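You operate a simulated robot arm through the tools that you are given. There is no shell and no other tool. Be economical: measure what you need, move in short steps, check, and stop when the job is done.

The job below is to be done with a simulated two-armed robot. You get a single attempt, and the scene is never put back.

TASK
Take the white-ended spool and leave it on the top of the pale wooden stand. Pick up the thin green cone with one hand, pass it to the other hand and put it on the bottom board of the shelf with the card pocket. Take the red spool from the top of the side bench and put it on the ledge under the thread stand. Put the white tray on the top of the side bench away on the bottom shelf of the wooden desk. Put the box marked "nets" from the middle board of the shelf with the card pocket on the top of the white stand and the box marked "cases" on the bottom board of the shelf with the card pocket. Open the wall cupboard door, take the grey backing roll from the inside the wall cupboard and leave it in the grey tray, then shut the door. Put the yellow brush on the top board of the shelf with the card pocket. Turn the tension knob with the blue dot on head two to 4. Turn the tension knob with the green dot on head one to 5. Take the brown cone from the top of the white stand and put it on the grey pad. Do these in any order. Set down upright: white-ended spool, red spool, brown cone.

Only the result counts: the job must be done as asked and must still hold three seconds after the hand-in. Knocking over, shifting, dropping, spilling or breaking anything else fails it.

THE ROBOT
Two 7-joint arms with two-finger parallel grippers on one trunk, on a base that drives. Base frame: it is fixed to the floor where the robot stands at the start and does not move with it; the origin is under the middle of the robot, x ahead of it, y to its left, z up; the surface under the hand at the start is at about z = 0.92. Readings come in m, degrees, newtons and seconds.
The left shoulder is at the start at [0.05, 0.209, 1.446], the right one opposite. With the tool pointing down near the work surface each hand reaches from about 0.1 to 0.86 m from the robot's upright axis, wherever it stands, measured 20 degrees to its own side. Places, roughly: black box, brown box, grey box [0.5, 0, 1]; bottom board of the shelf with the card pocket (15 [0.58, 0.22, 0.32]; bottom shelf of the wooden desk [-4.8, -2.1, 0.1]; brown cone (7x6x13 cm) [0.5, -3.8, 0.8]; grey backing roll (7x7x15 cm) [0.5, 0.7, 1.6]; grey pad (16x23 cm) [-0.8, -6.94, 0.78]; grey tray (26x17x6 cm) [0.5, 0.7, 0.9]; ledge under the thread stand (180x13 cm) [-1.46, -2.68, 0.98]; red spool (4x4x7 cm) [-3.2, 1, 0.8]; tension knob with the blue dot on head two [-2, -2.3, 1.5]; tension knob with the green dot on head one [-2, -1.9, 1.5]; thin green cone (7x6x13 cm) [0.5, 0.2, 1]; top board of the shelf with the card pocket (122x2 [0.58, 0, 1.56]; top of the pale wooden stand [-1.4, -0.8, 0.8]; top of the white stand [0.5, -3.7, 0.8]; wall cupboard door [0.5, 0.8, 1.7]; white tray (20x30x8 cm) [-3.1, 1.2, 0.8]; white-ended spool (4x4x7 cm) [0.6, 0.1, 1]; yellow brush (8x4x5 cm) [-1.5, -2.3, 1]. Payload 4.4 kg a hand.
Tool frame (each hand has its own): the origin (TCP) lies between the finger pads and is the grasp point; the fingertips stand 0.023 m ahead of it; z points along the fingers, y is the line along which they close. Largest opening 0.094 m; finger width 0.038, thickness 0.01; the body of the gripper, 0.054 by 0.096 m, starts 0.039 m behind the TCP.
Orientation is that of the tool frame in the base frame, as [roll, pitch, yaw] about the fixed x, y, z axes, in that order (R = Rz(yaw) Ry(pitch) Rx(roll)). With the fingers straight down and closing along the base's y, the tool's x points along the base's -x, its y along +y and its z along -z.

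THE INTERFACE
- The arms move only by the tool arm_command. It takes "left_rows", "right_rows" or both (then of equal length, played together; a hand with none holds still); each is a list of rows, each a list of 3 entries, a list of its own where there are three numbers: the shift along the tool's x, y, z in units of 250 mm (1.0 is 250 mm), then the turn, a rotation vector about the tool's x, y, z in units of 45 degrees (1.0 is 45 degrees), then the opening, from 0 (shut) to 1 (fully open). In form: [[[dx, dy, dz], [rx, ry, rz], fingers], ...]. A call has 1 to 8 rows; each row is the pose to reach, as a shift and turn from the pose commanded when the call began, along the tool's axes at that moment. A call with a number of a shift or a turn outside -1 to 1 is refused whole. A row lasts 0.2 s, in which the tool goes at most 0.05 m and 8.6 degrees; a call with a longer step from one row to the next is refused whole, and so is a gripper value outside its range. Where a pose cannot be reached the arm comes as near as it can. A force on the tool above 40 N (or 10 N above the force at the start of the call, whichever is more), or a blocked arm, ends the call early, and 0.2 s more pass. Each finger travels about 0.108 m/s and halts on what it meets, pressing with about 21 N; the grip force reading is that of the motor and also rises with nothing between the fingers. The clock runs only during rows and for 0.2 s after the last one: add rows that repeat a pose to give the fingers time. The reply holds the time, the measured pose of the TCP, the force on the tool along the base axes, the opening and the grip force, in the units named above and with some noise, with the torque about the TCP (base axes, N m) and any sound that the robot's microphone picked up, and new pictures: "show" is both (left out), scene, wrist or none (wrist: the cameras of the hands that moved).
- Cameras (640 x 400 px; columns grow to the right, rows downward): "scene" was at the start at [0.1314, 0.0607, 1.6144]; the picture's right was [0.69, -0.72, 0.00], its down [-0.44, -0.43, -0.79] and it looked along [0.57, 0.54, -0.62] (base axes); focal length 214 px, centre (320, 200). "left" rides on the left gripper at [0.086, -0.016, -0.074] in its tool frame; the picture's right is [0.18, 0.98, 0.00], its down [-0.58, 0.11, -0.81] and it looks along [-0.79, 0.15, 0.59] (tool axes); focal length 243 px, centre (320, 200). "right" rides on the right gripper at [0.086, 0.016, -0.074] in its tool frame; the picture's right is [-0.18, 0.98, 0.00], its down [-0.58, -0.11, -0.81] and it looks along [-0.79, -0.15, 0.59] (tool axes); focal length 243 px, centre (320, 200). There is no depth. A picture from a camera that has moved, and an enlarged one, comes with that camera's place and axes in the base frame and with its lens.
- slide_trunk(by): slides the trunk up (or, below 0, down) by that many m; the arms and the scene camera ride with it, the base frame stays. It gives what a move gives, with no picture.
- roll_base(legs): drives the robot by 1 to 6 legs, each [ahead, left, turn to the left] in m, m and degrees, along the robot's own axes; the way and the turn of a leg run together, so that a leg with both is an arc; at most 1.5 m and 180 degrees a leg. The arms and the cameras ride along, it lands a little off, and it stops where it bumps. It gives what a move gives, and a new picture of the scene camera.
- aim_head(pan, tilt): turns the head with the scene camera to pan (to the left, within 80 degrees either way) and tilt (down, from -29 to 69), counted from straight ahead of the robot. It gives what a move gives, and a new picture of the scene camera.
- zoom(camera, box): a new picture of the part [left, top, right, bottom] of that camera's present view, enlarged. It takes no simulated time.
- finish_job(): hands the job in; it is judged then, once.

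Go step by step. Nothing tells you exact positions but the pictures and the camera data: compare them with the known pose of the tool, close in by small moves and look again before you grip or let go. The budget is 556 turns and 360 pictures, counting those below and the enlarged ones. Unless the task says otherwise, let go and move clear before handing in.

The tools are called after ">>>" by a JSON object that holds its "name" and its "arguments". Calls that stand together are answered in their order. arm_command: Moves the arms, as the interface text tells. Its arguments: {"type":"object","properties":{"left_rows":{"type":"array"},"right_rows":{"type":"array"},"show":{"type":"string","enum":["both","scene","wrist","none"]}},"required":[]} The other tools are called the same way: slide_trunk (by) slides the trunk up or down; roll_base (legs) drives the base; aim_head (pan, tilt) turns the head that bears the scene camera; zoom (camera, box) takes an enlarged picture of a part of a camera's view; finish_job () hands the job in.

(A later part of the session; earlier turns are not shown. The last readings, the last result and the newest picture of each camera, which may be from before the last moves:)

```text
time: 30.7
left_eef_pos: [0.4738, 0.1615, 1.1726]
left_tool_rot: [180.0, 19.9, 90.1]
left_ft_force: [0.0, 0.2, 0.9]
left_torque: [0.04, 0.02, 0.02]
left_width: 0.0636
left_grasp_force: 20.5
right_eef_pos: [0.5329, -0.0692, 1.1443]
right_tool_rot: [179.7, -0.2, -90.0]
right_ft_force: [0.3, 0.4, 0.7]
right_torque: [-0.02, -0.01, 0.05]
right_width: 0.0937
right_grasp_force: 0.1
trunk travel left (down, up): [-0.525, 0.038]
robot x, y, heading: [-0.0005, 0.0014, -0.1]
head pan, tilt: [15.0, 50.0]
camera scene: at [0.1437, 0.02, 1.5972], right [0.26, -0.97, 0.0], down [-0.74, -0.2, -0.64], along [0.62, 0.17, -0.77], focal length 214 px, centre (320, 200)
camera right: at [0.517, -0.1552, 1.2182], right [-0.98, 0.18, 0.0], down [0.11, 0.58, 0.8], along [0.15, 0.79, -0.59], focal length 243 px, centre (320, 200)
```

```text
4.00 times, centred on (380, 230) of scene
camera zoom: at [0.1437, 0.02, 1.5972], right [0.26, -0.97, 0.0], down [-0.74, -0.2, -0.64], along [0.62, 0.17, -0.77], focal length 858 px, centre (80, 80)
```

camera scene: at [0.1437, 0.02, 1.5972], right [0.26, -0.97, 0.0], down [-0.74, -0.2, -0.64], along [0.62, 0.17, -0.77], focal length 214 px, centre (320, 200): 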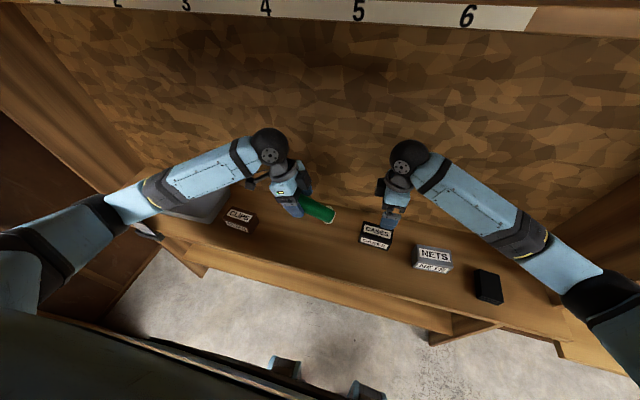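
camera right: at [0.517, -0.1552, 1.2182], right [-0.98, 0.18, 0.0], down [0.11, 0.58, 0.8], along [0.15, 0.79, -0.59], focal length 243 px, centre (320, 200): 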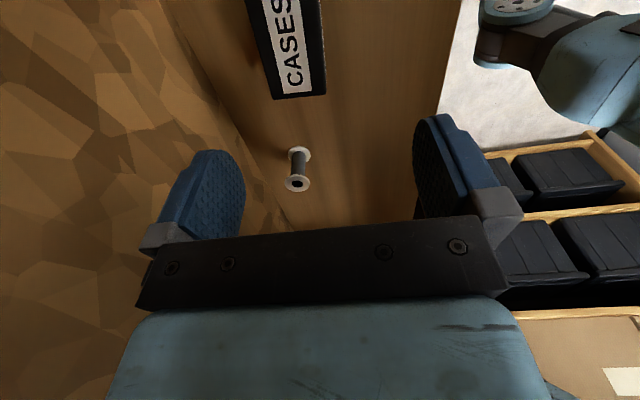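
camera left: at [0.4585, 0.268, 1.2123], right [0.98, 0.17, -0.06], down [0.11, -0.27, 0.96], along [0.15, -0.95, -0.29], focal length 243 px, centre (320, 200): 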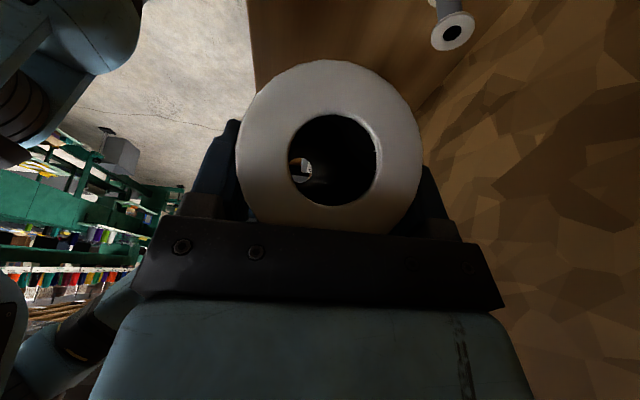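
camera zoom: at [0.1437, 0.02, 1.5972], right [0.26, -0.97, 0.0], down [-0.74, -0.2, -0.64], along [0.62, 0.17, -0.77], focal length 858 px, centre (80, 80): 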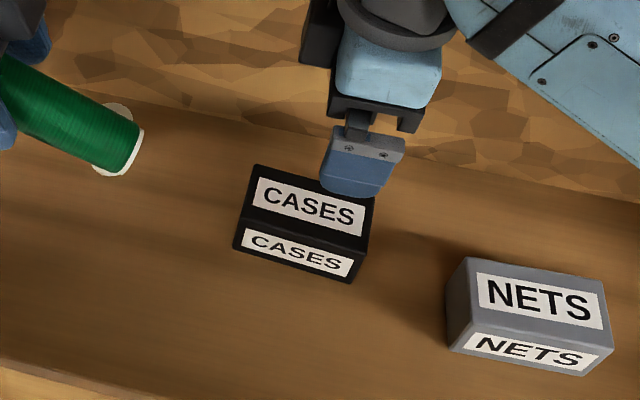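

The "cases" box centre is about (0.566, -0.065), turned some 4 degrees, about 6 cm deep. I align and descend part way.

>>> {"name": "arm_command", "arguments": {"right_rows": [[[-0.016, -0.132, 0.05], [0, 0, 0.098], 1], [[-0.016, -0.132, 0.2], [0, 0, 0.098], 1], [[-0.016, -0.132, 0.38], [0, 0, 0.098], 1]], "show": "wrist"}}

>>> {"name": "zoom", "arguments": {"camera": "scene", "box": [300, 180, 460, 280]}}

```text
time: 31.5
left_eef_pos: [0.4737, 0.1615, 1.1716]
left_tool_rot: [-179.9, 20.0, 90.1]
left_ft_force: [-0.7, -0.5, 0.2]
left_torque: [0.04, -0.02, 0.01]
left_width: 0.0636
left_grasp_force: 20.9
right_eef_pos: [0.564, -0.0624, 1.0503]
right_tool_rot: [179.7, -0.1, -94.5]
right_ft_force: [-0.7, 1.4, -0.6]
right_torque: [0.0, 0.02, 0.0]
right_width: 0.0942
right_grasp_force: 0.1
trunk travel left (down, up): [-0.525, 0.038]
robot x, y, heading: [0.0007, -0.0032, -0.2]
head pan, tilt: [15.0, 50.0]
camera right: at [0.5423, -0.1483, 1.1237], right [-0.97, 0.26, 0.0], down [0.16, 0.57, 0.8], along [0.21, 0.78, -0.59], focal length 243 px, centre (320, 200)
```

right: 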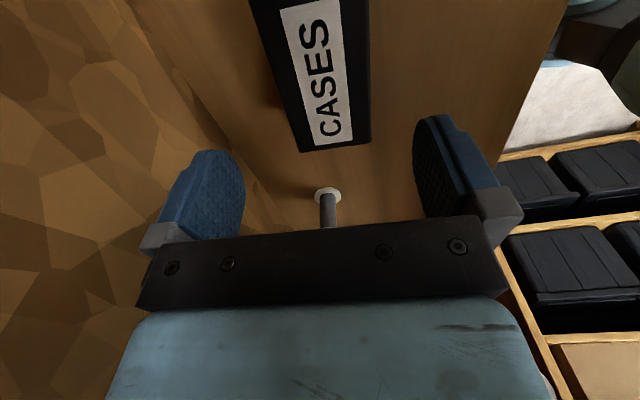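

```text
4.00 times, centred on (380, 230) of scene
camera zoom: at [0.1436, 0.021, 1.5973], right [0.26, -0.97, 0.0], down [-0.74, -0.2, -0.64], along [0.62, 0.17, -0.77], focal length 858 px, centre (80, 80)
```

zoom: 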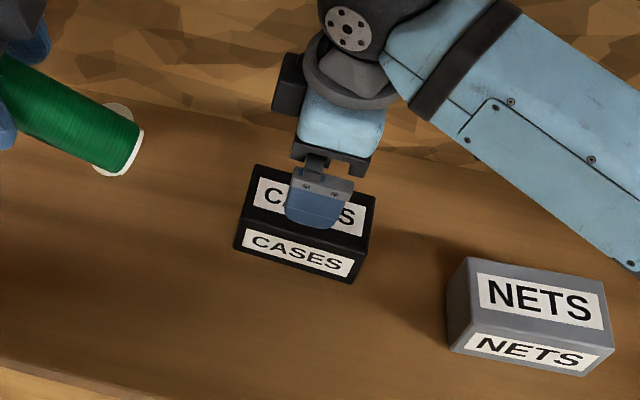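

Aligned well. Down and grip.

>>> {"name": "arm_command", "arguments": {"right_rows": [[[0, 0, 0.15], [0, 0, 0], 1], [[0, 0, 0.3], [0, 0, 0], 1], [[0, 0, 0.395], [0, 0, 0], 1], [[0, 0, 0.395], [0, 0, 0], 0.7], [[0, 0, 0.395], [0, 0, 0], 0.4], [[0, 0, 0.395], [0, 0, 0], 0.4], [[0, 0, 0.3], [0, 0, 0], 0.4], [[0, 0, 0.12], [0, 0, 0], 0.4]], "show": "scene"}}

```text
time: 33.3
left_eef_pos: [0.4732, 0.1612, 1.1715]
left_tool_rot: [180.0, 20.0, 90.1]
left_ft_force: [-0.3, -0.8, 1.3]
left_torque: [0.01, -0.03, 0.02]
left_width: 0.0638
left_grasp_force: 20.6
right_eef_pos: [0.5632, -0.0641, 1.0207]
right_tool_rot: [179.7, -0.2, -94.4]
right_ft_force: [-0.5, -0.3, -1.0]
right_torque: [0.0, -0.03, -0.02]
right_width: 0.0599
right_grasp_force: 21.0
trunk travel left (down, up): [-0.525, 0.038]
robot x, y, heading: [0.0007, -0.0007, 0.1]
head pan, tilt: [15.0, 50.0]
camera scene: at [0.1429, 0.0212, 1.5972], right [0.26, -0.97, 0.0], down [-0.74, -0.2, -0.64], along [0.62, 0.17, -0.77], focal length 214 px, centre (320, 200)
```

scene: 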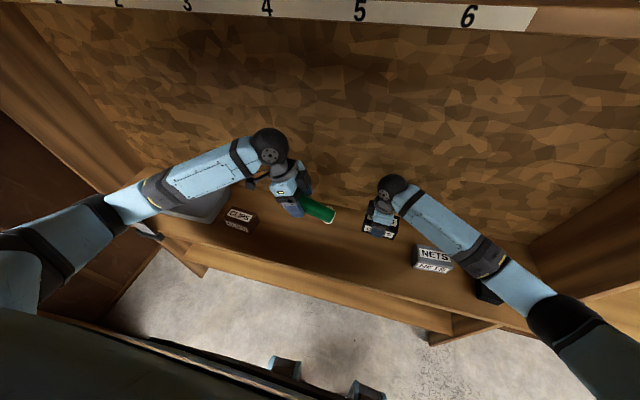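

The box is held. I raise it and back the robot away from the shelf.

>>> {"name": "arm_command", "arguments": {"right_rows": [[[0, 0, -0.15], [0, 0, 0], 0.4], [[0, 0, -0.3], [0, 0, 0], 0.4], [[0, 0, -0.45], [0, 0, 0], 0.4]], "show": "none"}}

>>> {"name": "roll_base", "arguments": {"legs": [[-0.6, 0, 0]]}}

```text
time: 34.1
left_eef_pos: [0.4729, 0.1611, 1.1714]
left_tool_rot: [179.9, 20.0, 90.2]
left_ft_force: [-0.7, 0.6, 0.0]
left_torque: [0.01, -0.01, -0.02]
left_width: 0.0636
left_grasp_force: 20.8
right_eef_pos: [0.5642, -0.0631, 1.1336]
right_tool_rot: [179.7, -0.2, -94.6]
right_ft_force: [0.1, -0.3, -1.5]
right_torque: [0.01, 0.0, 0.02]
right_width: 0.0599
right_grasp_force: 21.1
trunk travel left (down, up): [-0.525, 0.038]
robot x, y, heading: [0.001, -0.0002, -0.1]
head pan, tilt: [15.0, 50.0]
```

```text
time: 37.5
left_eef_pos: [-0.1222, 0.1601, 1.1721]
left_tool_rot: [-179.9, 20.1, 89.7]
left_ft_force: [1.0, -0.1, 0.0]
left_torque: [0.05, -0.02, 0.01]
left_width: 0.0638
left_grasp_force: 21.2
right_eef_pos: [-0.0323, -0.0653, 1.1333]
right_tool_rot: [179.6, 0.0, -94.8]
right_ft_force: [-0.4, 0.3, -1.4]
right_torque: [-0.02, -0.04, -0.01]
right_width: 0.0598
right_grasp_force: 21.0
trunk travel left (down, up): [-0.525, 0.038]
robot x, y, heading: [-0.597, 0.0028, -0.3]
head pan, tilt: [15.0, 50.0]
camera scene: at [-0.4524, 0.022, 1.5971], right [0.25, -0.97, 0.0], down [-0.74, -0.19, -0.64], along [0.62, 0.16, -0.77], focal length 214 px, centre (320, 200)
```

scene: 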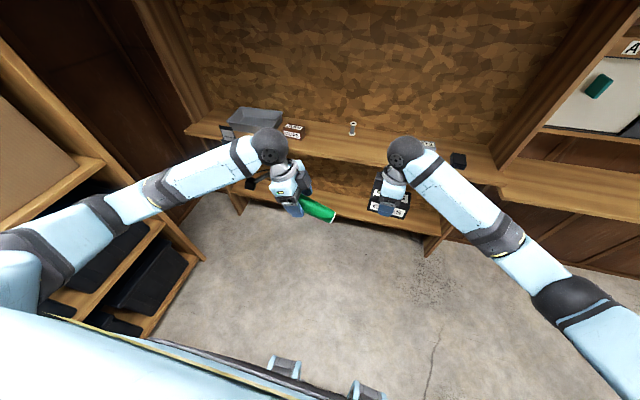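

I lower the trunk to see under the middle board.

>>> {"name": "slide_trunk", "arguments": {"by": -0.5}}

>>> {"name": "aim_head", "arguments": {"pan": 0, "tilt": 32}}

```text
refused: -0.5 is not a number from -0.4 to 0.4
```

```text
time: 38.3
left_eef_pos: [-0.1211, 0.1598, 1.172]
left_tool_rot: [180.0, 20.0, 89.6]
left_ft_force: [-0.5, -0.1, -0.6]
left_torque: [0.03, 0.01, 0.01]
left_width: 0.0634
left_grasp_force: 21.1
right_eef_pos: [-0.0326, -0.0648, 1.1335]
right_tool_rot: [179.7, -0.1, -94.8]
right_ft_force: [0.1, 0.0, -0.9]
right_torque: [0.01, 0.01, 0.0]
right_width: 0.0596
right_grasp_force: 20.8
trunk travel left (down, up): [-0.525, 0.038]
robot x, y, heading: [-0.5956, 0.0026, -0.2]
head pan, tilt: [0.0, 32.0]
camera scene: at [-0.4378, 0.002, 1.6235], right [-0.01, -1.0, 0.0], down [-0.53, 0.0, -0.85], along [0.85, -0.01, -0.53], focal length 214 px, centre (320, 200)
```

scene: 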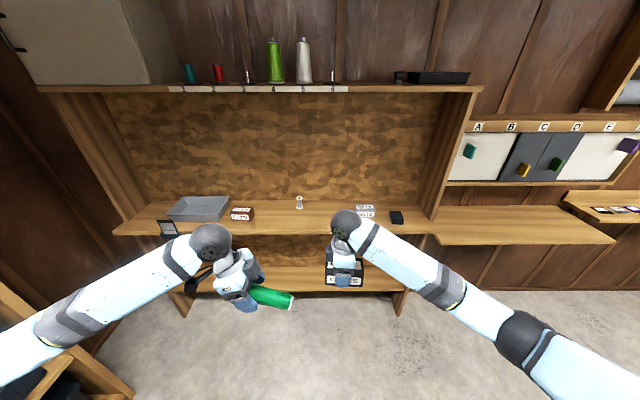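

I see the bottom board's front edge near x = 0.48, recessed under the middle board. I lower the trunk and turn the left hand so that the cone will lie fore-and-aft.

>>> {"name": "slide_trunk", "arguments": {"by": -0.4}}

>>> {"name": "slide_trunk", "arguments": {"by": -0.1}}

>>> {"name": "arm_command", "arguments": {"left_rows": [[[0, 0, 0], [-0.057, 0, -0.157], 0.3], [[0, 0, 0], [-0.114, 0, -0.313], 0.3], [[0, 0, 0], [-0.171, 0, -0.47], 0.3], [[0, 0, 0], [-0.228, 0, -0.627], 0.3], [[0, 0, 0], [-0.285, 0, -0.783], 0.3], [[0, 0, 0], [-0.342, 0, -0.94], 0.3]], "show": "none"}}

>>> {"name": "arm_command", "arguments": {"left_rows": [[[0, 0, 0], [-0.057, 0, -0.157], 0.3], [[0, 0, 0], [-0.114, 0, -0.313], 0.3], [[0, 0, 0], [-0.171, 0, -0.47], 0.3], [[0, 0, 0], [-0.228, 0, -0.627], 0.3], [[0, 0, 0], [-0.285, 0, -0.783], 0.3], [[0, 0, 0], [-0.342, 0, -0.94], 0.3]], "show": "none"}}

>>> {"name": "arm_command", "arguments": {"left_rows": [[[0, 0, 0], [0, -0.16, 0], 0.3], [[0, 0, 0], [0, -0.32, 0], 0.3], [[0, 0, 0], [0, -0.4, 0], 0.3]], "show": "both"}}

```text
time: 42.1
left_eef_pos: [-0.1218, 0.159, 0.7723]
left_tool_rot: [-179.9, 20.0, 89.7]
left_ft_force: [1.1, 0.0, 0.3]
left_torque: [0.01, -0.04, 0.01]
left_width: 0.0635
left_grasp_force: 20.9
right_eef_pos: [-0.034, -0.0651, 0.7327]
right_tool_rot: [179.6, 0.0, -94.8]
right_ft_force: [0.4, -0.8, -0.9]
right_torque: [0.01, 0.0, 0.0]
right_width: 0.0597
right_grasp_force: 21.2
trunk travel left (down, up): [-0.125, 0.438]
robot x, y, heading: [-0.6006, 0.0037, -0.7]
head pan, tilt: [0.0, 32.0]
```

```text
time: 43.5
left_eef_pos: [-0.1204, 0.1599, 0.672]
left_tool_rot: [-180.0, 20.0, 89.6]
left_ft_force: [0.4, 0.2, -0.2]
left_torque: [0.02, 0.0, 0.01]
left_width: 0.0633
left_grasp_force: 21.2
right_eef_pos: [-0.0325, -0.0641, 0.6333]
right_tool_rot: [179.7, -0.1, -94.8]
right_ft_force: [0.0, -0.1, -1.6]
right_torque: [-0.03, -0.03, 0.01]
right_width: 0.0595
right_grasp_force: 21.0
trunk travel left (down, up): [-0.025, 0.538]
robot x, y, heading: [-0.5981, 0.0007, -0.6]
head pan, tilt: [0.0, 32.0]
```

```text
time: 44.9
left_eef_pos: [-0.1224, 0.1597, 0.672]
left_tool_rot: [180.0, 20.1, 134.8]
left_ft_force: [0.4, 0.3, 0.1]
left_torque: [-0.02, 0.02, 0.01]
left_width: 0.0634
left_grasp_force: 21.4
right_eef_pos: [-0.0324, -0.0647, 0.6334]
right_tool_rot: [179.6, -0.1, -94.7]
right_ft_force: [-0.5, 0.5, -0.8]
right_torque: [0.02, 0.04, -0.01]
right_width: 0.06
right_grasp_force: 21.2
trunk travel left (down, up): [-0.025, 0.538]
robot x, y, heading: [-0.5951, 0.0017, -0.3]
head pan, tilt: [0.0, 32.0]
```

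```text
time: 46.2
left_eef_pos: [-0.1202, 0.1599, 0.6712]
left_tool_rot: [179.9, 20.0, 179.9]
left_ft_force: [-0.5, -0.5, 0.1]
left_torque: [0.03, 0.02, -0.02]
left_width: 0.0635
left_grasp_force: 21.1
right_eef_pos: [-0.0318, -0.0644, 0.6334]
right_tool_rot: [179.8, -0.2, -94.8]
right_ft_force: [-0.5, 0.8, -2.2]
right_torque: [-0.04, 0.01, 0.0]
right_width: 0.0599
right_grasp_force: 21.2
trunk travel left (down, up): [-0.025, 0.538]
robot x, y, heading: [-0.5956, 0.0042, -0.3]
head pan, tilt: [0.0, 32.0]
```

```text
time: 47.0
left_eef_pos: [-0.1213, 0.1595, 0.6721]
left_tool_rot: [180.0, 38.0, 179.7]
left_ft_force: [0.3, -0.1, -0.7]
left_torque: [0.02, 0.0, 0.0]
left_width: 0.0632
left_grasp_force: 21.3
right_eef_pos: [-0.033, -0.0649, 0.6345]
right_tool_rot: [179.7, -0.1, -94.7]
right_ft_force: [-0.4, -0.4, -1.4]
right_torque: [0.01, 0.03, 0.0]
right_width: 0.0601
right_grasp_force: 21.0
trunk travel left (down, up): [-0.025, 0.538]
robot x, y, heading: [-0.5934, 0.0017, -0.2]
head pan, tilt: [0.0, 32.0]
camera scene: at [-0.4378, 0.0019, 1.1236], right [-0.01, -1.0, 0.0], down [-0.53, 0.0, -0.85], along [0.85, -0.01, -0.53], focal length 214 px, centre (320, 200)
camera left: at [-0.2352, 0.1439, 0.6771], right [-0.14, 0.98, -0.11], down [-0.04, 0.11, 0.99], along [0.99, 0.14, 0.02], focal length 243 px, centre (320, 200)
```

scene: 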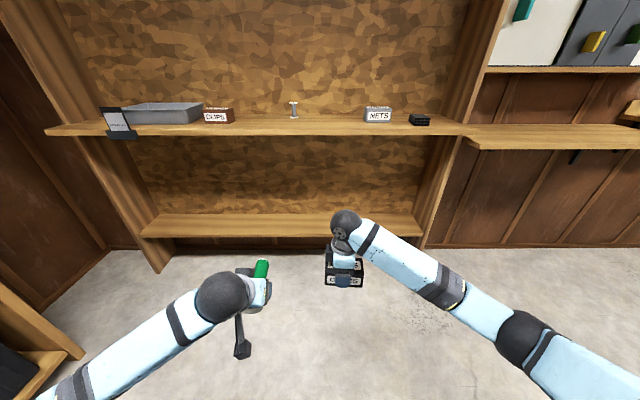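
left: 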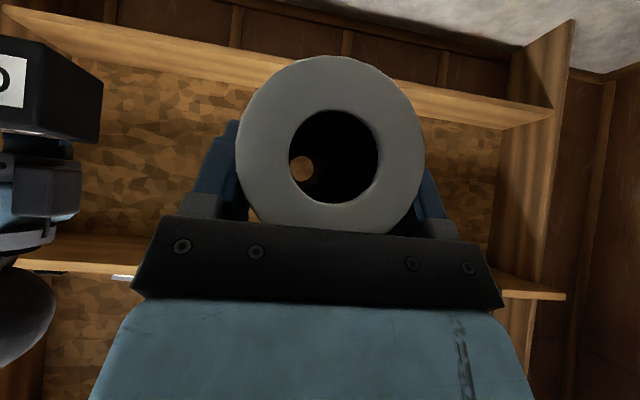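

I zoom on the bottom board to find its edges.

>>> {"name": "zoom", "arguments": {"camera": "scene", "box": [130, 190, 290, 290]}}

```text
4.00 times, centred on (210, 240) of scene
camera zoom: at [-0.4378, 0.0019, 1.1236], right [-0.01, -1.0, 0.0], down [-0.53, 0.0, -0.85], along [0.85, -0.01, -0.53], focal length 858 px, centre (760, 40)
```

zoom: 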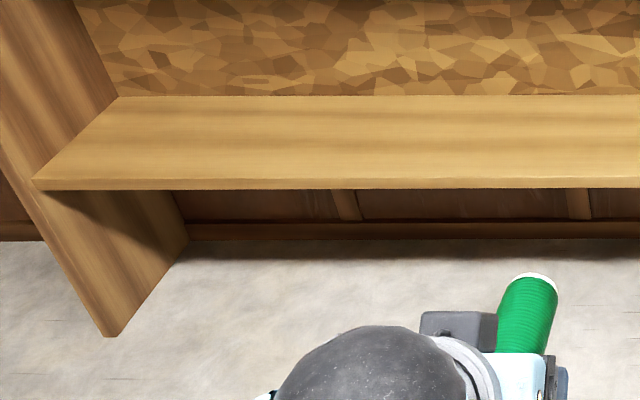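

The board's top spans x 0.484–0.685 at z 0.32. I lower both hands in front of the shelf.

>>> {"name": "arm_command", "arguments": {"left_rows": [[[0.103, 0, 0.131], [0, 0, 0], 0.3], [[0.205, 0, 0.263], [0, 0, 0], 0.3], [[0.308, 0, 0.394], [0, 0, 0], 0.3], [[0.411, 0, 0.525], [0, 0, 0], 0.3], [[0.513, 0, 0.657], [0, 0, 0], 0.3], [[0.616, 0, 0.788], [0, 0, 0], 0.3]], "right_rows": [[[0, 0, 0.15], [0, 0, 0], 0.4], [[0, 0, 0.3], [0, 0, 0], 0.4], [[0, 0, 0.45], [0, 0, 0], 0.4], [[0, 0, 0.6], [0, 0, 0], 0.4], [[0, 0, 0.75], [0, 0, 0], 0.4], [[0, 0, 0.88], [0, 0, 0], 0.4]], "show": "scene"}}

```text
time: 48.6
left_eef_pos: [-0.0983, 0.185, 0.4376]
left_tool_rot: [178.3, 40.4, -179.9]
left_ft_force: [0.6, -1.0, -0.2]
left_torque: [0.01, 0.01, 0.0]
left_width: 0.0635
left_grasp_force: 21.3
right_eef_pos: [-0.0329, -0.066, 0.4109]
right_tool_rot: [179.8, 0.0, -94.8]
right_ft_force: [-0.3, 0.4, -0.9]
right_torque: [0.0, 0.02, -0.01]
right_width: 0.0597
right_grasp_force: 20.6
trunk travel left (down, up): [-0.025, 0.538]
robot x, y, heading: [-0.5975, 0.005, -0.2]
head pan, tilt: [0.0, 32.0]
stopped in row 6 (left hand): the arm was blocked; the commanded pose is now the measured one
camera scene: at [-0.4387, -0.0006, 1.1221], right [-0.01, -1.0, 0.0], down [-0.53, 0.01, -0.85], along [0.85, 0.0, -0.53], focal length 214 px, centre (320, 200)
```

scene: 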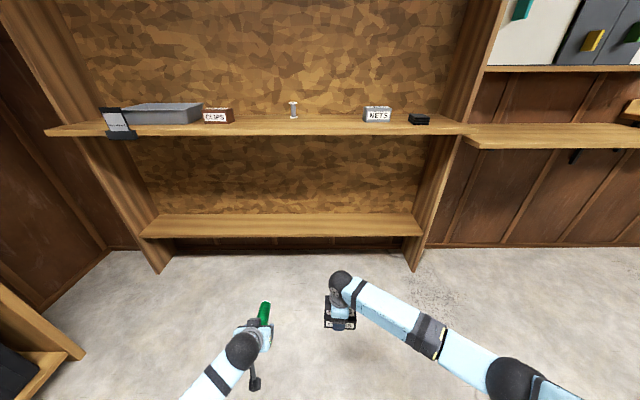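

The left arm was near a limit close to the body; I stretch it forward.

>>> {"name": "arm_command", "arguments": {"left_rows": [[[-0.09, 0.04, 0.08], [0, 0, 0], 0.3], [[-0.18, 0.08, 0.155], [0, 0, 0], 0.3], [[-0.27, 0.12, 0.233], [0, 0, 0], 0.3], [[-0.366, 0.16, 0.311], [0, 0, 0], 0.3], [[-0.45, 0.16, 0.39], [0, 0, 0], 0.3]], "show": "none"}}

```text
time: 49.9
left_eef_pos: [0.0472, 0.2286, 0.435]
left_tool_rot: [178.7, 40.1, -179.7]
left_ft_force: [0.2, -0.1, -0.3]
left_torque: [-0.04, 0.01, -0.02]
left_width: 0.0635
left_grasp_force: 21.0
right_eef_pos: [-0.0345, -0.064, 0.4117]
right_tool_rot: [179.8, -0.2, -94.8]
right_ft_force: [0.2, -0.7, -0.6]
right_torque: [0.02, -0.01, 0.01]
right_width: 0.0599
right_grasp_force: 21.3
trunk travel left (down, up): [-0.025, 0.538]
robot x, y, heading: [-0.5949, -0.001, -0.4]
head pan, tilt: [0.0, 32.0]
```

Now stretch the right too and drive forward under the middle board.

>>> {"name": "arm_command", "arguments": {"right_rows": [[[-0.01, -0.13, 0], [0, 0, 0], 0.4], [[-0.02, -0.27, 0], [0, 0, 0], 0.4], [[-0.034, -0.4, 0], [0, 0, 0], 0.4]], "show": "none"}}

>>> {"name": "roll_base", "arguments": {"legs": [[0.35, 0, 0.4]]}}

```text
time: 50.6
left_eef_pos: [0.0486, 0.2262, 0.435]
left_tool_rot: [178.9, 40.1, -179.5]
left_ft_force: [-0.7, -0.2, 0.9]
left_torque: [0.01, 0.0, -0.03]
left_width: 0.0632
left_grasp_force: 21.2
right_eef_pos: [0.066, -0.064, 0.4113]
right_tool_rot: [179.7, -0.2, -94.8]
right_ft_force: [0.2, -0.5, -1.1]
right_torque: [0.05, -0.03, 0.01]
right_width: 0.06
right_grasp_force: 21.2
trunk travel left (down, up): [-0.025, 0.538]
robot x, y, heading: [-0.5974, 0.0042, -0.2]
head pan, tilt: [0.0, 32.0]
```

```text
time: 52.9
left_eef_pos: [0.3946, 0.2275, 0.4352]
left_tool_rot: [178.8, 40.1, -179.3]
left_ft_force: [-0.9, 0.4, -0.5]
left_torque: [0.03, -0.01, 0.0]
left_width: 0.0633
left_grasp_force: 20.6
right_eef_pos: [0.4147, -0.0644, 0.4117]
right_tool_rot: [179.8, -0.3, -94.6]
right_ft_force: [-0.2, -0.6, -0.8]
right_torque: [0.01, 0.02, 0.01]
right_width: 0.0597
right_grasp_force: 21.2
trunk travel left (down, up): [-0.025, 0.538]
robot x, y, heading: [-0.2484, -0.0004, -0.1]
head pan, tilt: [0.0, 32.0]
camera scene: at [-0.0899, 0.0015, 1.1236], right [0.0, -1.0, 0.0], down [-0.53, 0.0, -0.85], along [0.85, 0.0, -0.53], focal length 214 px, centre (320, 200)
```

scene: 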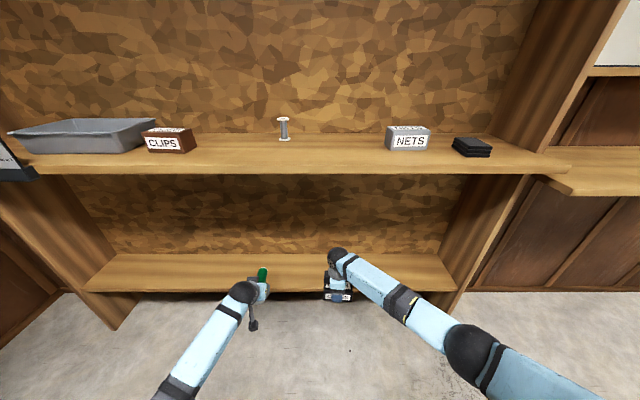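

Clear. I drive in the last 15 cm.

>>> {"name": "roll_base", "arguments": {"legs": [[0.153, 0, 0]]}}

>>> {"name": "zoom", "arguments": {"camera": "left", "box": [0, 0, 640, 400]}}

>>> {"name": "zoom", "arguments": {"camera": "right", "box": [0, 0, 640, 400]}}

```text
time: 54.3
left_eef_pos: [0.5462, 0.2278, 0.4361]
left_tool_rot: [178.8, 40.1, -179.3]
left_ft_force: [-0.5, -0.2, 0.4]
left_torque: [-0.01, 0.03, 0.01]
left_width: 0.0633
left_grasp_force: 21.0
right_eef_pos: [0.5658, -0.0641, 0.4107]
right_tool_rot: [179.8, -0.2, -94.5]
right_ft_force: [0.3, -0.2, -1.8]
right_torque: [0.01, 0.0, -0.02]
right_width: 0.0598
right_grasp_force: 20.8
trunk travel left (down, up): [-0.025, 0.538]
robot x, y, heading: [-0.0966, 0.0015, -0.1]
head pan, tilt: [0.0, 32.0]
camera scene: at [0.0623, 0.0011, 1.1234], right [0.0, -1.0, 0.0], down [-0.53, 0.0, -0.85], along [0.85, 0.0, -0.53], focal length 214 px, centre (320, 200)
```

scene: 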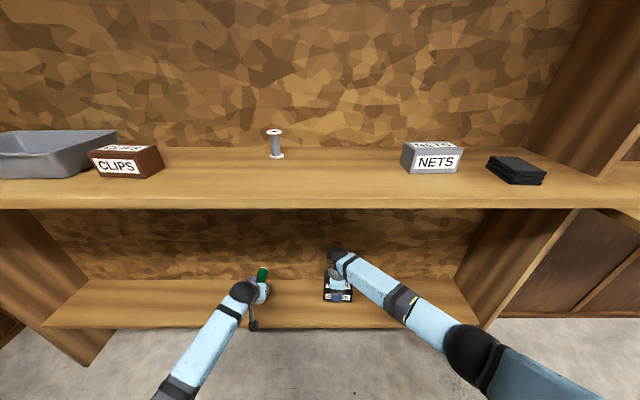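

```text
1.00 times, centred on (320, 200) of left (not enlarged: the box is as wide or as high as the picture)
camera zoom: at [0.434, 0.2084, 0.4357], right [-0.17, 0.98, -0.1], down [-0.08, 0.09, 0.99], along [0.98, 0.17, 0.06], focal length 243 px, centre (320, 200)
```

zoom: 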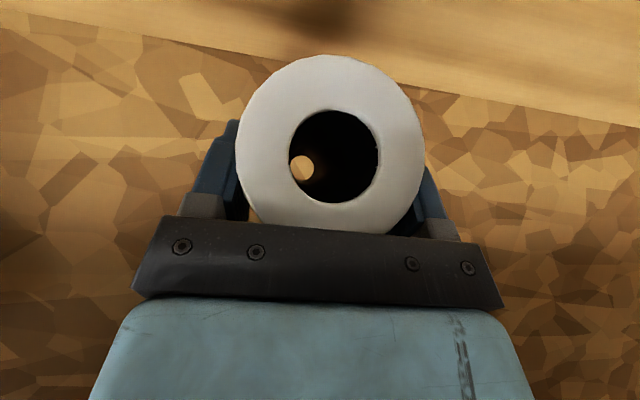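

```text
1.00 times, centred on (320, 200) of right (not enlarged: the box is as wide or as high as the picture)
camera zoom: at [0.5434, -0.1497, 0.4851], right [-0.97, 0.26, 0.0], down [0.16, 0.57, 0.8], along [0.21, 0.78, -0.59], focal length 243 px, centre (320, 200)
```

zoom: 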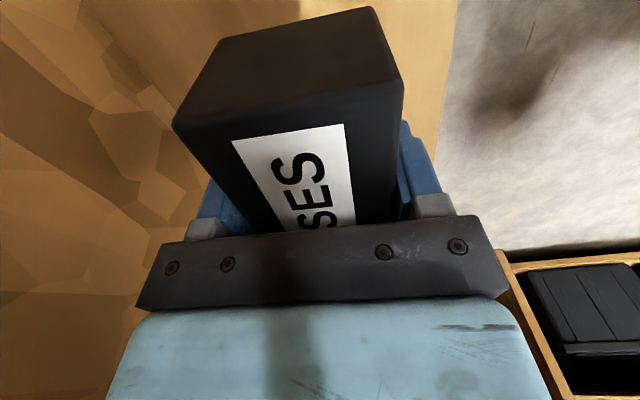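

The cone's bottom is about 6.6 cm and the box's bottom about 6 cm above the board. I lower both.

>>> {"name": "arm_command", "arguments": {"left_rows": [[[0.05, 0, 0.06], [0, 0, 0], 0.3], [[0.1, 0, 0.12], [0, 0, 0], 0.3], [[0.14, 0, 0.17], [0, 0, 0], 0.3], [[0.163, 0, 0.194], [0, 0, 0], 0.3]], "right_rows": [[[0, 0, 0.08], [0, 0, 0], 0.4], [[0, 0, 0.15], [0, 0, 0], 0.4], [[0, 0, 0.2], [0, 0, 0], 0.4], [[0, 0, 0.228], [0, 0, 0], 0.4]], "show": "scene"}}

>>> {"name": "zoom", "arguments": {"camera": "scene", "box": [200, 230, 400, 355]}}

```text
time: 55.5
left_eef_pos: [0.5579, 0.2684, 0.3839]
left_tool_rot: [174.1, 41.4, 178.3]
left_ft_force: [-0.9, 0.0, -0.2]
left_torque: [0.02, -0.01, 0.02]
left_width: 0.0634
left_grasp_force: 21.2
right_eef_pos: [0.5665, -0.0668, 0.3574]
right_tool_rot: [179.9, 0.0, -94.7]
right_ft_force: [0.0, -1.0, 0.3]
right_torque: [0.04, -0.01, 0.0]
right_width: 0.0597
right_grasp_force: 21.6
trunk travel left (down, up): [-0.025, 0.538]
robot x, y, heading: [-0.0996, -0.0001, -0.4]
head pan, tilt: [0.0, 32.0]
stopped in row 4 (left hand): the arm was blocked; the commanded pose is now the measured one
camera scene: at [0.0612, -0.0004, 1.1253], right [0.0, -1.0, 0.0], down [-0.53, 0.0, -0.85], along [0.85, 0.0, -0.53], focal length 214 px, centre (320, 200)
```

scene: 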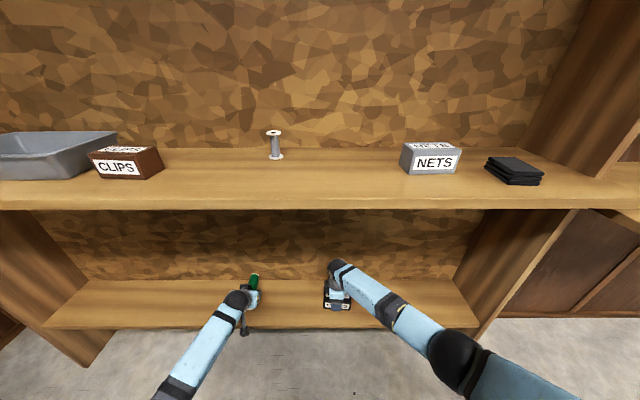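

```text
3.20 times, centred on (300, 292) of scene
camera zoom: at [0.0612, -0.0004, 1.1253], right [0.0, -1.0, 0.0], down [-0.53, 0.0, -0.85], along [0.85, 0.0, -0.53], focal length 686 px, centre (384, -96)
```

zoom: 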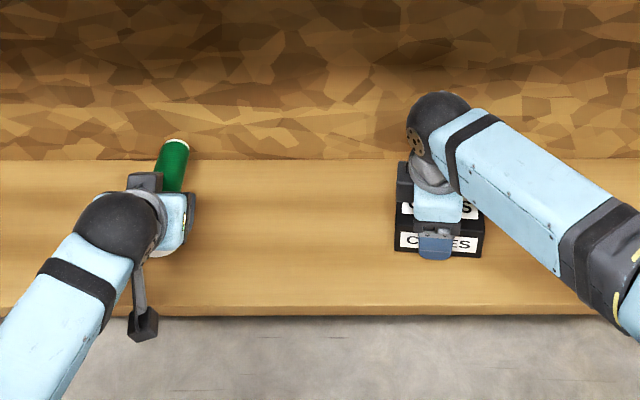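

The left arm is at a joint limit again, just above the board. I set down the box first with the right hand.

>>> {"name": "arm_command", "arguments": {"right_rows": [[[0, 0, 0.022], [0, 0, 0], 0.4], [[0, 0, 0.022], [0, 0, 0], 0.7], [[0, 0, 0.022], [0, 0, 0], 1], [[0, 0, 0.022], [0, 0, 0], 1], [[0, 0, -0.1], [0, 0, 0], 1], [[0, 0, -0.25], [0, 0, 0], 1], [[0, 0, -0.35], [0, 0, 0], 1]], "show": "wrist"}}

>>> {"name": "zoom", "arguments": {"camera": "left", "box": [0, 0, 640, 400]}}

```text
time: 57.1
left_eef_pos: [0.5582, 0.2693, 0.3824]
left_tool_rot: [174.0, 41.2, 178.4]
left_ft_force: [-0.5, 0.7, 0.9]
left_torque: [-0.02, 0.0, 0.0]
left_width: 0.063
left_grasp_force: 20.7
right_eef_pos: [0.5681, -0.0652, 0.4439]
right_tool_rot: [179.9, 0.1, -94.6]
right_ft_force: [-0.4, 0.6, -0.1]
right_torque: [0.04, -0.02, 0.0]
right_width: 0.0943
right_grasp_force: 0.1
trunk travel left (down, up): [-0.025, 0.538]
robot x, y, heading: [-0.0953, 0.0021, -0.3]
head pan, tilt: [0.0, 32.0]
camera right: at [0.5449, -0.1496, 0.5171], right [-0.96, 0.26, 0.0], down [0.16, 0.57, 0.81], along [0.21, 0.78, -0.59], focal length 243 px, centre (320, 200)
```

right: 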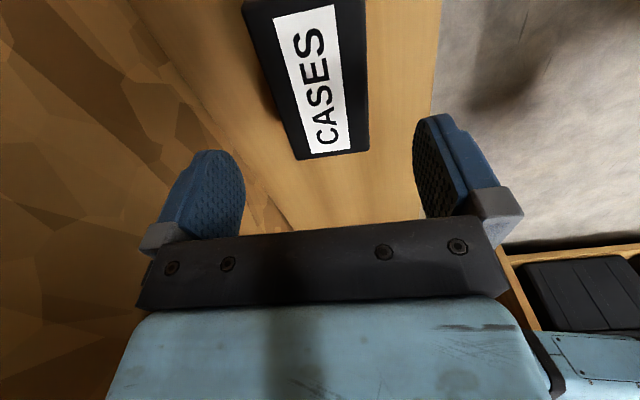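

```text
1.00 times, centred on (320, 200) of left (not enlarged: the box is as wide or as high as the picture)
camera zoom: at [0.4451, 0.2497, 0.3793], right [-0.18, 0.98, -0.04], down [-0.1, 0.03, 0.99], along [0.98, 0.18, 0.09], focal length 243 px, centre (320, 200)
```

zoom: 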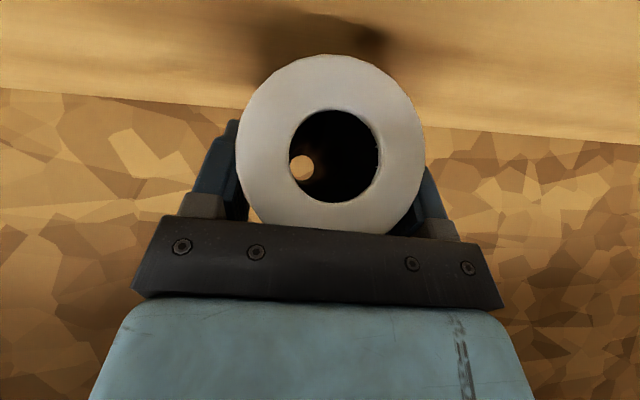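

The box stands on the bottom board. The cone's bottom is about 1.5 cm up; I use the trunk for it.

>>> {"name": "slide_trunk", "arguments": {"by": -0.013}}

>>> {"name": "zoom", "arguments": {"camera": "left", "box": [0, 0, 640, 400]}}

```text
time: 57.7
left_eef_pos: [0.5582, 0.2755, 0.3701]
left_tool_rot: [173.4, 41.3, 178.0]
left_ft_force: [0.5, -0.2, 0.4]
left_torque: [0.0, -0.01, -0.01]
left_width: 0.0634
left_grasp_force: 21.5
right_eef_pos: [0.5678, -0.0644, 0.4323]
right_tool_rot: [-180.0, 0.1, -94.7]
right_ft_force: [0.1, 0.5, 0.2]
right_torque: [0.0, -0.03, 0.01]
right_width: 0.0941
right_grasp_force: 0.1
trunk travel left (down, up): [-0.012, 0.551]
robot x, y, heading: [-0.1, -0.0024, -0.2]
head pan, tilt: [0.0, 32.0]
```

```text
1.00 times, centred on (320, 200) of left (not enlarged: the box is as wide or as high as the picture)
camera zoom: at [0.4454, 0.2545, 0.3672], right [-0.18, 0.98, -0.04], down [-0.1, 0.02, 0.99], along [0.98, 0.18, 0.09], focal length 243 px, centre (320, 200)
```

zoom: 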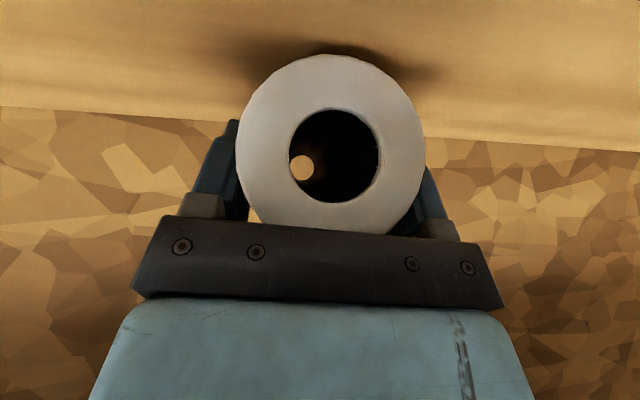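

Nearly touching; 3 mm more, then open and back off along the fingers.

>>> {"name": "slide_trunk", "arguments": {"by": -0.004}}

>>> {"name": "arm_command", "arguments": {"left_rows": [[[0, 0, 0], [0, 0, 0], 0.72], [[0, 0, 0], [0, 0, 0], 0.8], [[0, 0, 0], [0, 0, 0], 0.9], [[0, 0, 0], [0, 0, 0], 1], [[0, 0, 0], [0, 0, 0], 1], [[0, 0, -0.1], [0, 0, 0], 1], [[0, 0, -0.2], [0, 0, 0], 1], [[0, 0, -0.35], [0, 0, 0], 1]], "show": "both"}}

```text
time: 58.2
left_eef_pos: [0.5587, 0.2767, 0.3665]
left_tool_rot: [173.1, 41.3, 177.8]
left_ft_force: [-0.2, 0.2, 0.7]
left_torque: [-0.04, 0.0, 0.0]
left_width: 0.0634
left_grasp_force: 21.0
right_eef_pos: [0.5683, -0.0648, 0.4266]
right_tool_rot: [179.9, 0.2, -94.6]
right_ft_force: [0.6, 0.1, -0.5]
right_torque: [-0.04, 0.0, 0.05]
right_width: 0.094
right_grasp_force: 0.1
trunk travel left (down, up): [-0.008, 0.555]
robot x, y, heading: [-0.0969, -0.0016, -0.0]
head pan, tilt: [0.0, 32.0]
```

```text
time: 60.2
left_eef_pos: [0.5184, 0.298, 0.4476]
left_tool_rot: [169.1, 43.2, 175.4]
left_ft_force: [0.1, -0.1, 0.6]
left_torque: [0.04, 0.0, -0.01]
left_width: 0.094
left_grasp_force: 0.1
right_eef_pos: [0.5675, -0.0632, 0.4234]
right_tool_rot: [179.8, 0.0, -94.5]
right_ft_force: [0.1, 0.7, -1.2]
right_torque: [0.02, 0.01, -0.01]
right_width: 0.0941
right_grasp_force: 0.1
trunk travel left (down, up): [-0.008, 0.555]
robot x, y, heading: [-0.101, -0.0025, -0.1]
head pan, tilt: [0.0, 32.0]
stopped in row 8 (left hand): the arm was blocked; the commanded pose is now the measured one
camera scene: at [0.0613, 0.0001, 1.103], right [0.0, -1.0, 0.0], down [-0.53, 0.0, -0.85], along [0.85, 0.0, -0.53], focal length 214 px, centre (320, 200)
camera left: at [0.4059, 0.2767, 0.4395], right [-0.18, 0.98, 0.01], down [-0.13, -0.04, 0.99], along [0.97, 0.18, 0.14], focal length 243 px, centre (320, 200)
```

scene: 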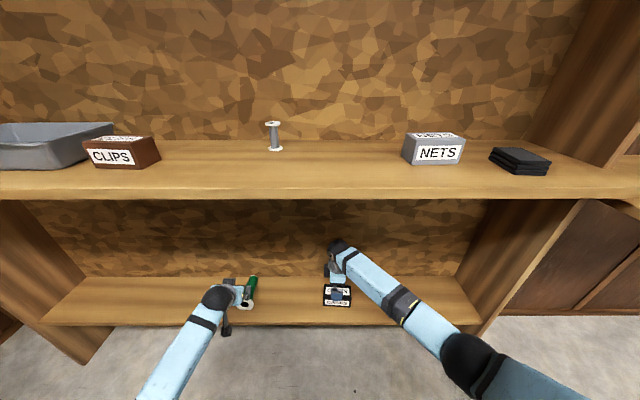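
left: 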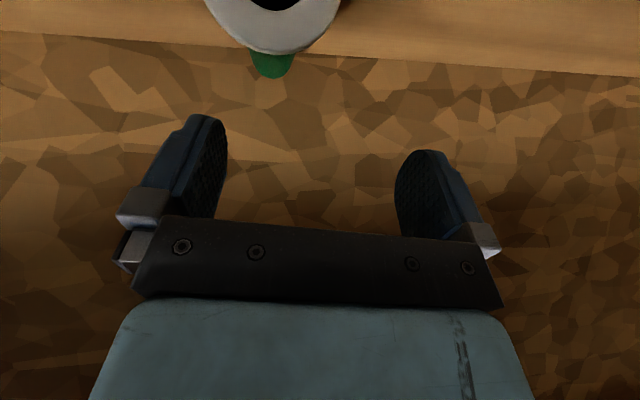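

The cone lies on the board and the left hand is above it. I drive back out.

>>> {"name": "roll_base", "arguments": {"legs": [[-0.5, 0, 0]]}}

>>> {"name": "zoom", "arguments": {"camera": "scene", "box": [130, 180, 450, 380]}}

```text
time: 63.2
left_eef_pos: [0.0214, 0.2979, 0.4484]
left_tool_rot: [169.5, 43.0, 175.6]
left_ft_force: [0.1, 0.6, 0.7]
left_torque: [-0.03, 0.0, -0.02]
left_width: 0.094
left_grasp_force: 0.0
right_eef_pos: [0.0709, -0.0622, 0.4271]
right_tool_rot: [179.9, -0.2, -94.6]
right_ft_force: [-1.1, -1.0, -0.8]
right_torque: [-0.01, 0.0, 0.04]
right_width: 0.094
right_grasp_force: 0.0
trunk travel left (down, up): [-0.008, 0.555]
robot x, y, heading: [-0.5932, 0.0038, -0.2]
head pan, tilt: [0.0, 32.0]
camera scene: at [-0.4346, 0.0039, 1.1065], right [0.0, -1.0, 0.0], down [-0.53, 0.0, -0.85], along [0.85, 0.0, -0.53], focal length 214 px, centre (320, 200)
```

scene: 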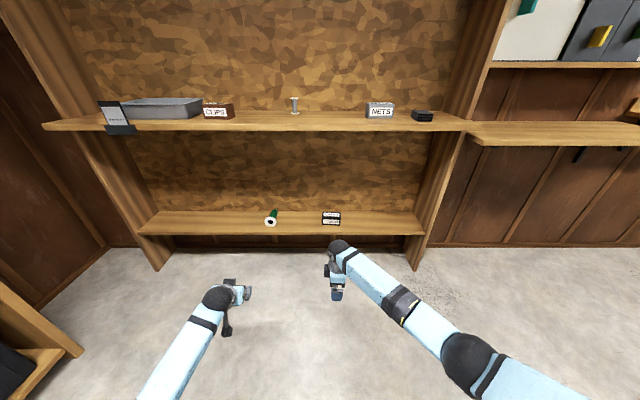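

```text
2.00 times, centred on (290, 280) of scene
camera zoom: at [-0.4346, 0.0039, 1.1065], right [0.0, -1.0, 0.0], down [-0.53, 0.0, -0.85], along [0.85, 0.0, -0.53], focal length 429 px, centre (380, 40)
```

zoom: 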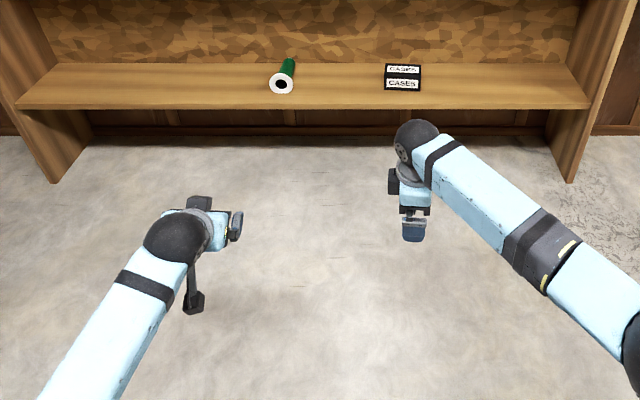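

Both are in place. Raising the trunk for the cupboard and looking at it.

>>> {"name": "slide_trunk", "arguments": {"by": 0.4}}

>>> {"name": "slide_trunk", "arguments": {"by": 0.155}}

>>> {"name": "aim_head", "arguments": {"pan": 30, "tilt": 5}}

```text
time: 67.0
left_eef_pos: [0.0215, 0.2981, 0.8501]
left_tool_rot: [169.3, 43.1, 175.7]
left_ft_force: [0.3, 0.5, -0.8]
left_torque: [-0.01, 0.02, 0.0]
left_width: 0.0938
left_grasp_force: 0.1
right_eef_pos: [0.0716, -0.0619, 0.8255]
right_tool_rot: [179.9, 0.0, -94.6]
right_ft_force: [0.3, 0.2, 0.1]
right_torque: [-0.01, 0.01, 0.0]
right_width: 0.0941
right_grasp_force: 0.0
trunk travel left (down, up): [-0.408, 0.155]
robot x, y, heading: [-0.5944, -0.0008, -0.3]
head pan, tilt: [0.0, 32.0]
```

```text
time: 68.8
left_eef_pos: [0.0213, 0.2977, 1.0047]
left_tool_rot: [169.3, 43.1, 175.6]
left_ft_force: [-0.2, 0.0, 0.7]
left_torque: [-0.03, 0.0, 0.01]
left_width: 0.0941
left_grasp_force: 0.1
right_eef_pos: [0.0712, -0.0635, 0.9822]
right_tool_rot: [-180.0, 0.1, -94.7]
right_ft_force: [0.2, -0.1, 0.0]
right_torque: [0.01, -0.01, -0.01]
right_width: 0.094
right_grasp_force: 0.1
trunk travel left (down, up): [-0.563, 0.0]
robot x, y, heading: [-0.5939, 0.0012, -0.3]
head pan, tilt: [0.0, 32.0]
```

```text
time: 69.7
left_eef_pos: [0.0216, 0.2981, 1.0065]
left_tool_rot: [169.3, 43.1, 175.6]
left_ft_force: [0.0, 0.1, 0.7]
left_torque: [-0.01, 0.01, -0.02]
left_width: 0.0942
left_grasp_force: 0.1
right_eef_pos: [0.0718, -0.0641, 0.982]
right_tool_rot: [180.0, 0.0, -94.6]
right_ft_force: [0.2, 0.5, 0.1]
right_torque: [-0.02, -0.01, 0.01]
right_width: 0.0941
right_grasp_force: 0.1
trunk travel left (down, up): [-0.563, 0.0]
robot x, y, heading: [-0.5917, 0.0, -0.1]
head pan, tilt: [30.0, 5.0]
camera scene: at [-0.4451, 0.0479, 1.7051], right [0.5, -0.87, 0.0], down [-0.08, -0.04, -1.0], along [0.86, 0.49, -0.09], focal length 214 px, centre (320, 200)
```

scene: 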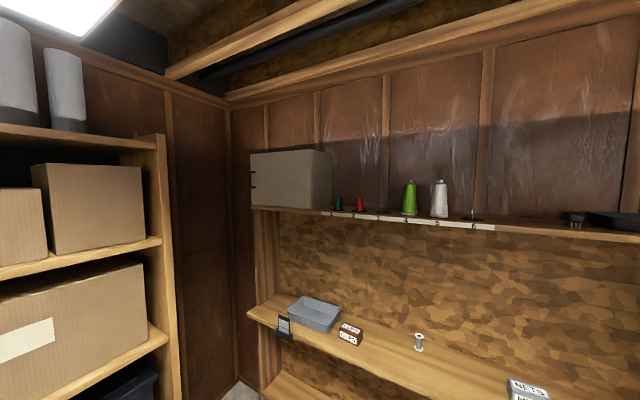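

>>> {"name": "zoom", "arguments": {"camera": "scene", "box": [230, 130, 390, 230]}}

>>> {"name": "zoom", "arguments": {"camera": "scene", "box": [260, 300, 310, 350]}}

```text
4.00 times, centred on (310, 180) of scene
camera zoom: at [-0.4451, 0.0479, 1.7051], right [0.5, -0.87, 0.0], down [-0.08, -0.04, -1.0], along [0.86, 0.49, -0.09], focal length 858 px, centre (360, 280)
```

zoom: 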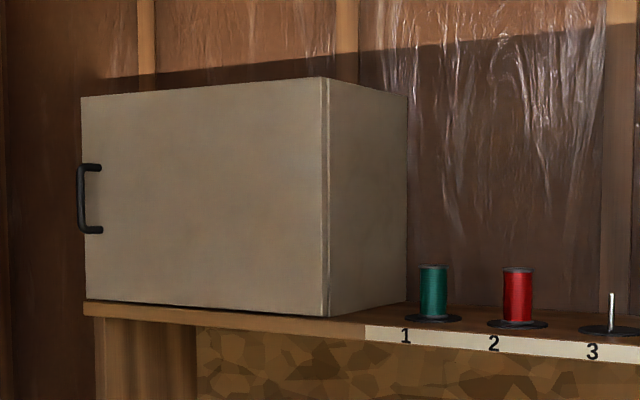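

```text
8.00 times, centred on (285, 325) of scene
camera zoom: at [-0.4451, 0.0479, 1.7051], right [0.5, -0.87, 0.0], down [-0.08, -0.04, -1.0], along [0.86, 0.49, -0.09], focal length 1716 px, centre (600, -800)
```

zoom: 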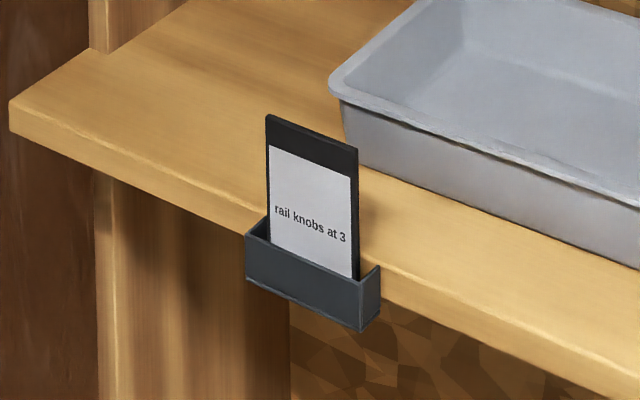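

The card only says "rail knobs at 3". The door spans y 0.625–1.056 (hinge on the right), handle near (0.43, 1.00, 1.71). I drive to stand before it.

>>> {"name": "roll_base", "arguments": {"legs": [[0.22, 0.5, 0]]}}

>>> {"name": "arm_command", "arguments": {"left_rows": [[[0.05, 0, -0.11], [0, -0.17, 0], 1], [[0.1, 0, -0.22], [0, -0.34, 0], 1], [[0.1, 0, -0.35], [0.04, -0.5, 0], 1], [[0.1, 0, -0.35], [0.08, -0.67, 0], 1], [[0.1, 0, -0.35], [0.12, -0.84, 0], 1], [[0.1, 0, -0.35], [0.12, -1, 0], 1]], "show": "none"}}

```text
time: 74.6
left_eef_pos: [0.2417, 0.799, 1.0055]
left_tool_rot: [169.3, 43.1, 175.5]
left_ft_force: [-0.1, -0.5, 0.8]
left_torque: [0.0, 0.03, 0.01]
left_width: 0.0943
left_grasp_force: 0.1
right_eef_pos: [0.2917, 0.438, 0.9822]
right_tool_rot: [179.9, -0.1, -94.5]
right_ft_force: [-0.2, -0.7, -0.2]
right_torque: [-0.03, -0.04, -0.01]
right_width: 0.0941
right_grasp_force: 0.0
trunk travel left (down, up): [-0.563, 0.0]
robot x, y, heading: [-0.3732, 0.5023, 0.2]
head pan, tilt: [30.0, 5.0]
camera scene: at [-0.2248, 0.5473, 1.7052], right [0.5, -0.87, 0.0], down [-0.08, -0.04, -1.0], along [0.86, 0.5, -0.09], focal length 214 px, centre (320, 200)
```

scene: 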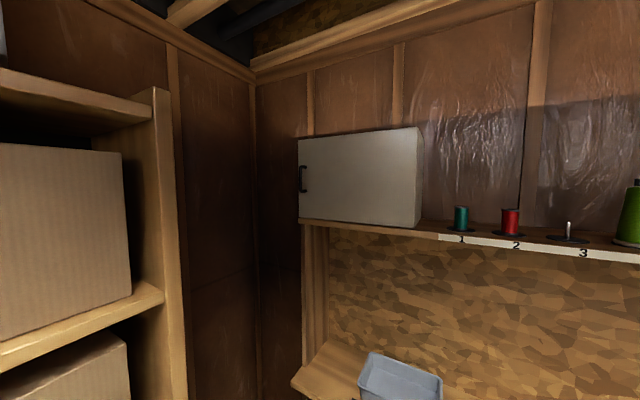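

```text
time: 76.0
left_eef_pos: [0.1623, 0.7885, 1.0516]
left_tool_rot: [107.7, 84.0, 105.9]
left_ft_force: [0.3, 0.1, -0.4]
left_torque: [0.04, 0.02, 0.04]
left_width: 0.0937
left_grasp_force: 0.1
right_eef_pos: [0.2918, 0.4378, 0.9813]
right_tool_rot: [179.9, 0.1, -94.5]
right_ft_force: [-0.7, 0.2, 0.9]
right_torque: [-0.01, 0.02, -0.03]
right_width: 0.094
right_grasp_force: 0.1
trunk travel left (down, up): [-0.563, 0.0]
robot x, y, heading: [-0.3721, 0.4986, -0.3]
head pan, tilt: [30.0, 5.0]
```

I straighten the left hand to point forward and raise it to handle height.

>>> {"name": "arm_command", "arguments": {"left_rows": [[[-0.19, 0, 0], [-0.038, -0.04, -0.127], 1], [[-0.38, 0, 0], [-0.038, -0.04, -0.127], 1], [[-0.57, 0, 0], [-0.038, -0.04, -0.127], 1], [[-0.76, 0, 0], [-0.038, -0.04, -0.127], 1], [[-0.95, 0, 0], [-0.038, -0.04, -0.127], 1]], "show": "none"}}

>>> {"name": "arm_command", "arguments": {"left_rows": [[[-0.19, 0.1, 0], [0, 0, 0], 1], [[-0.38, 0.15, 0], [0, 0, 0], 1], [[-0.57, 0.2, 0], [0, 0, 0], 1], [[-0.76, 0.25, 0], [0, 0, 0], 1], [[-0.95, 0.3, 0], [0, 0, 0], 1]], "show": "none"}}

>>> {"name": "arm_command", "arguments": {"left_rows": [[[-0.19, 0.1, 0], [0, 0, 0], 1], [[-0.38, 0.2, 0], [0, 0, 0], 1], [[-0.57, 0.3, 0], [0, 0, 0], 1], [[-0.72, 0.4, 0], [0, 0, 0], 1]], "show": "both"}}

>>> {"name": "zoom", "arguments": {"camera": "scene", "box": [270, 110, 430, 210]}}

```text
time: 77.2
left_eef_pos: [0.1695, 0.7645, 1.2877]
left_tool_rot: [-162.5, 89.9, -162.8]
left_ft_force: [-0.8, 0.3, -0.4]
left_torque: [0.02, 0.02, -0.01]
left_width: 0.094
left_grasp_force: 0.1
right_eef_pos: [0.292, 0.4377, 0.98]
right_tool_rot: [180.0, 0.0, -94.6]
right_ft_force: [-0.1, 0.2, 0.3]
right_torque: [0.01, -0.02, 0.0]
right_width: 0.0938
right_grasp_force: 0.0
trunk travel left (down, up): [-0.563, 0.0]
robot x, y, heading: [-0.3776, 0.4999, 0.1]
head pan, tilt: [30.0, 5.0]
```

```text
refused: row 1 steps farther than a row can; nothing moved
```

```text
refused: row 1 steps farther than a row can; nothing moved
```

```text
4.00 times, centred on (350, 160) of scene
camera zoom: at [-0.224, 0.5471, 1.705], right [0.5, -0.87, 0.0], down [-0.08, -0.04, -1.0], along [0.86, 0.5, -0.09], focal length 858 px, centre (200, 360)
```

zoom: 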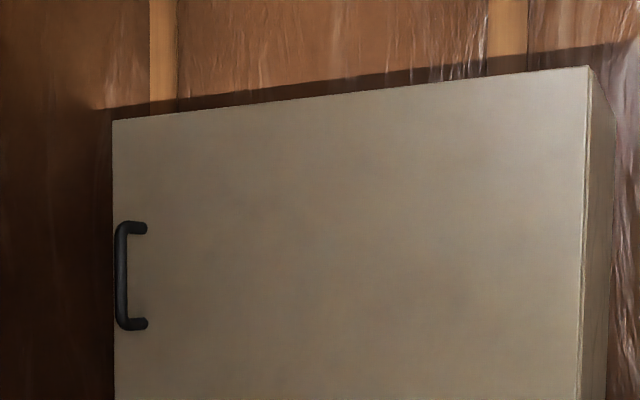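

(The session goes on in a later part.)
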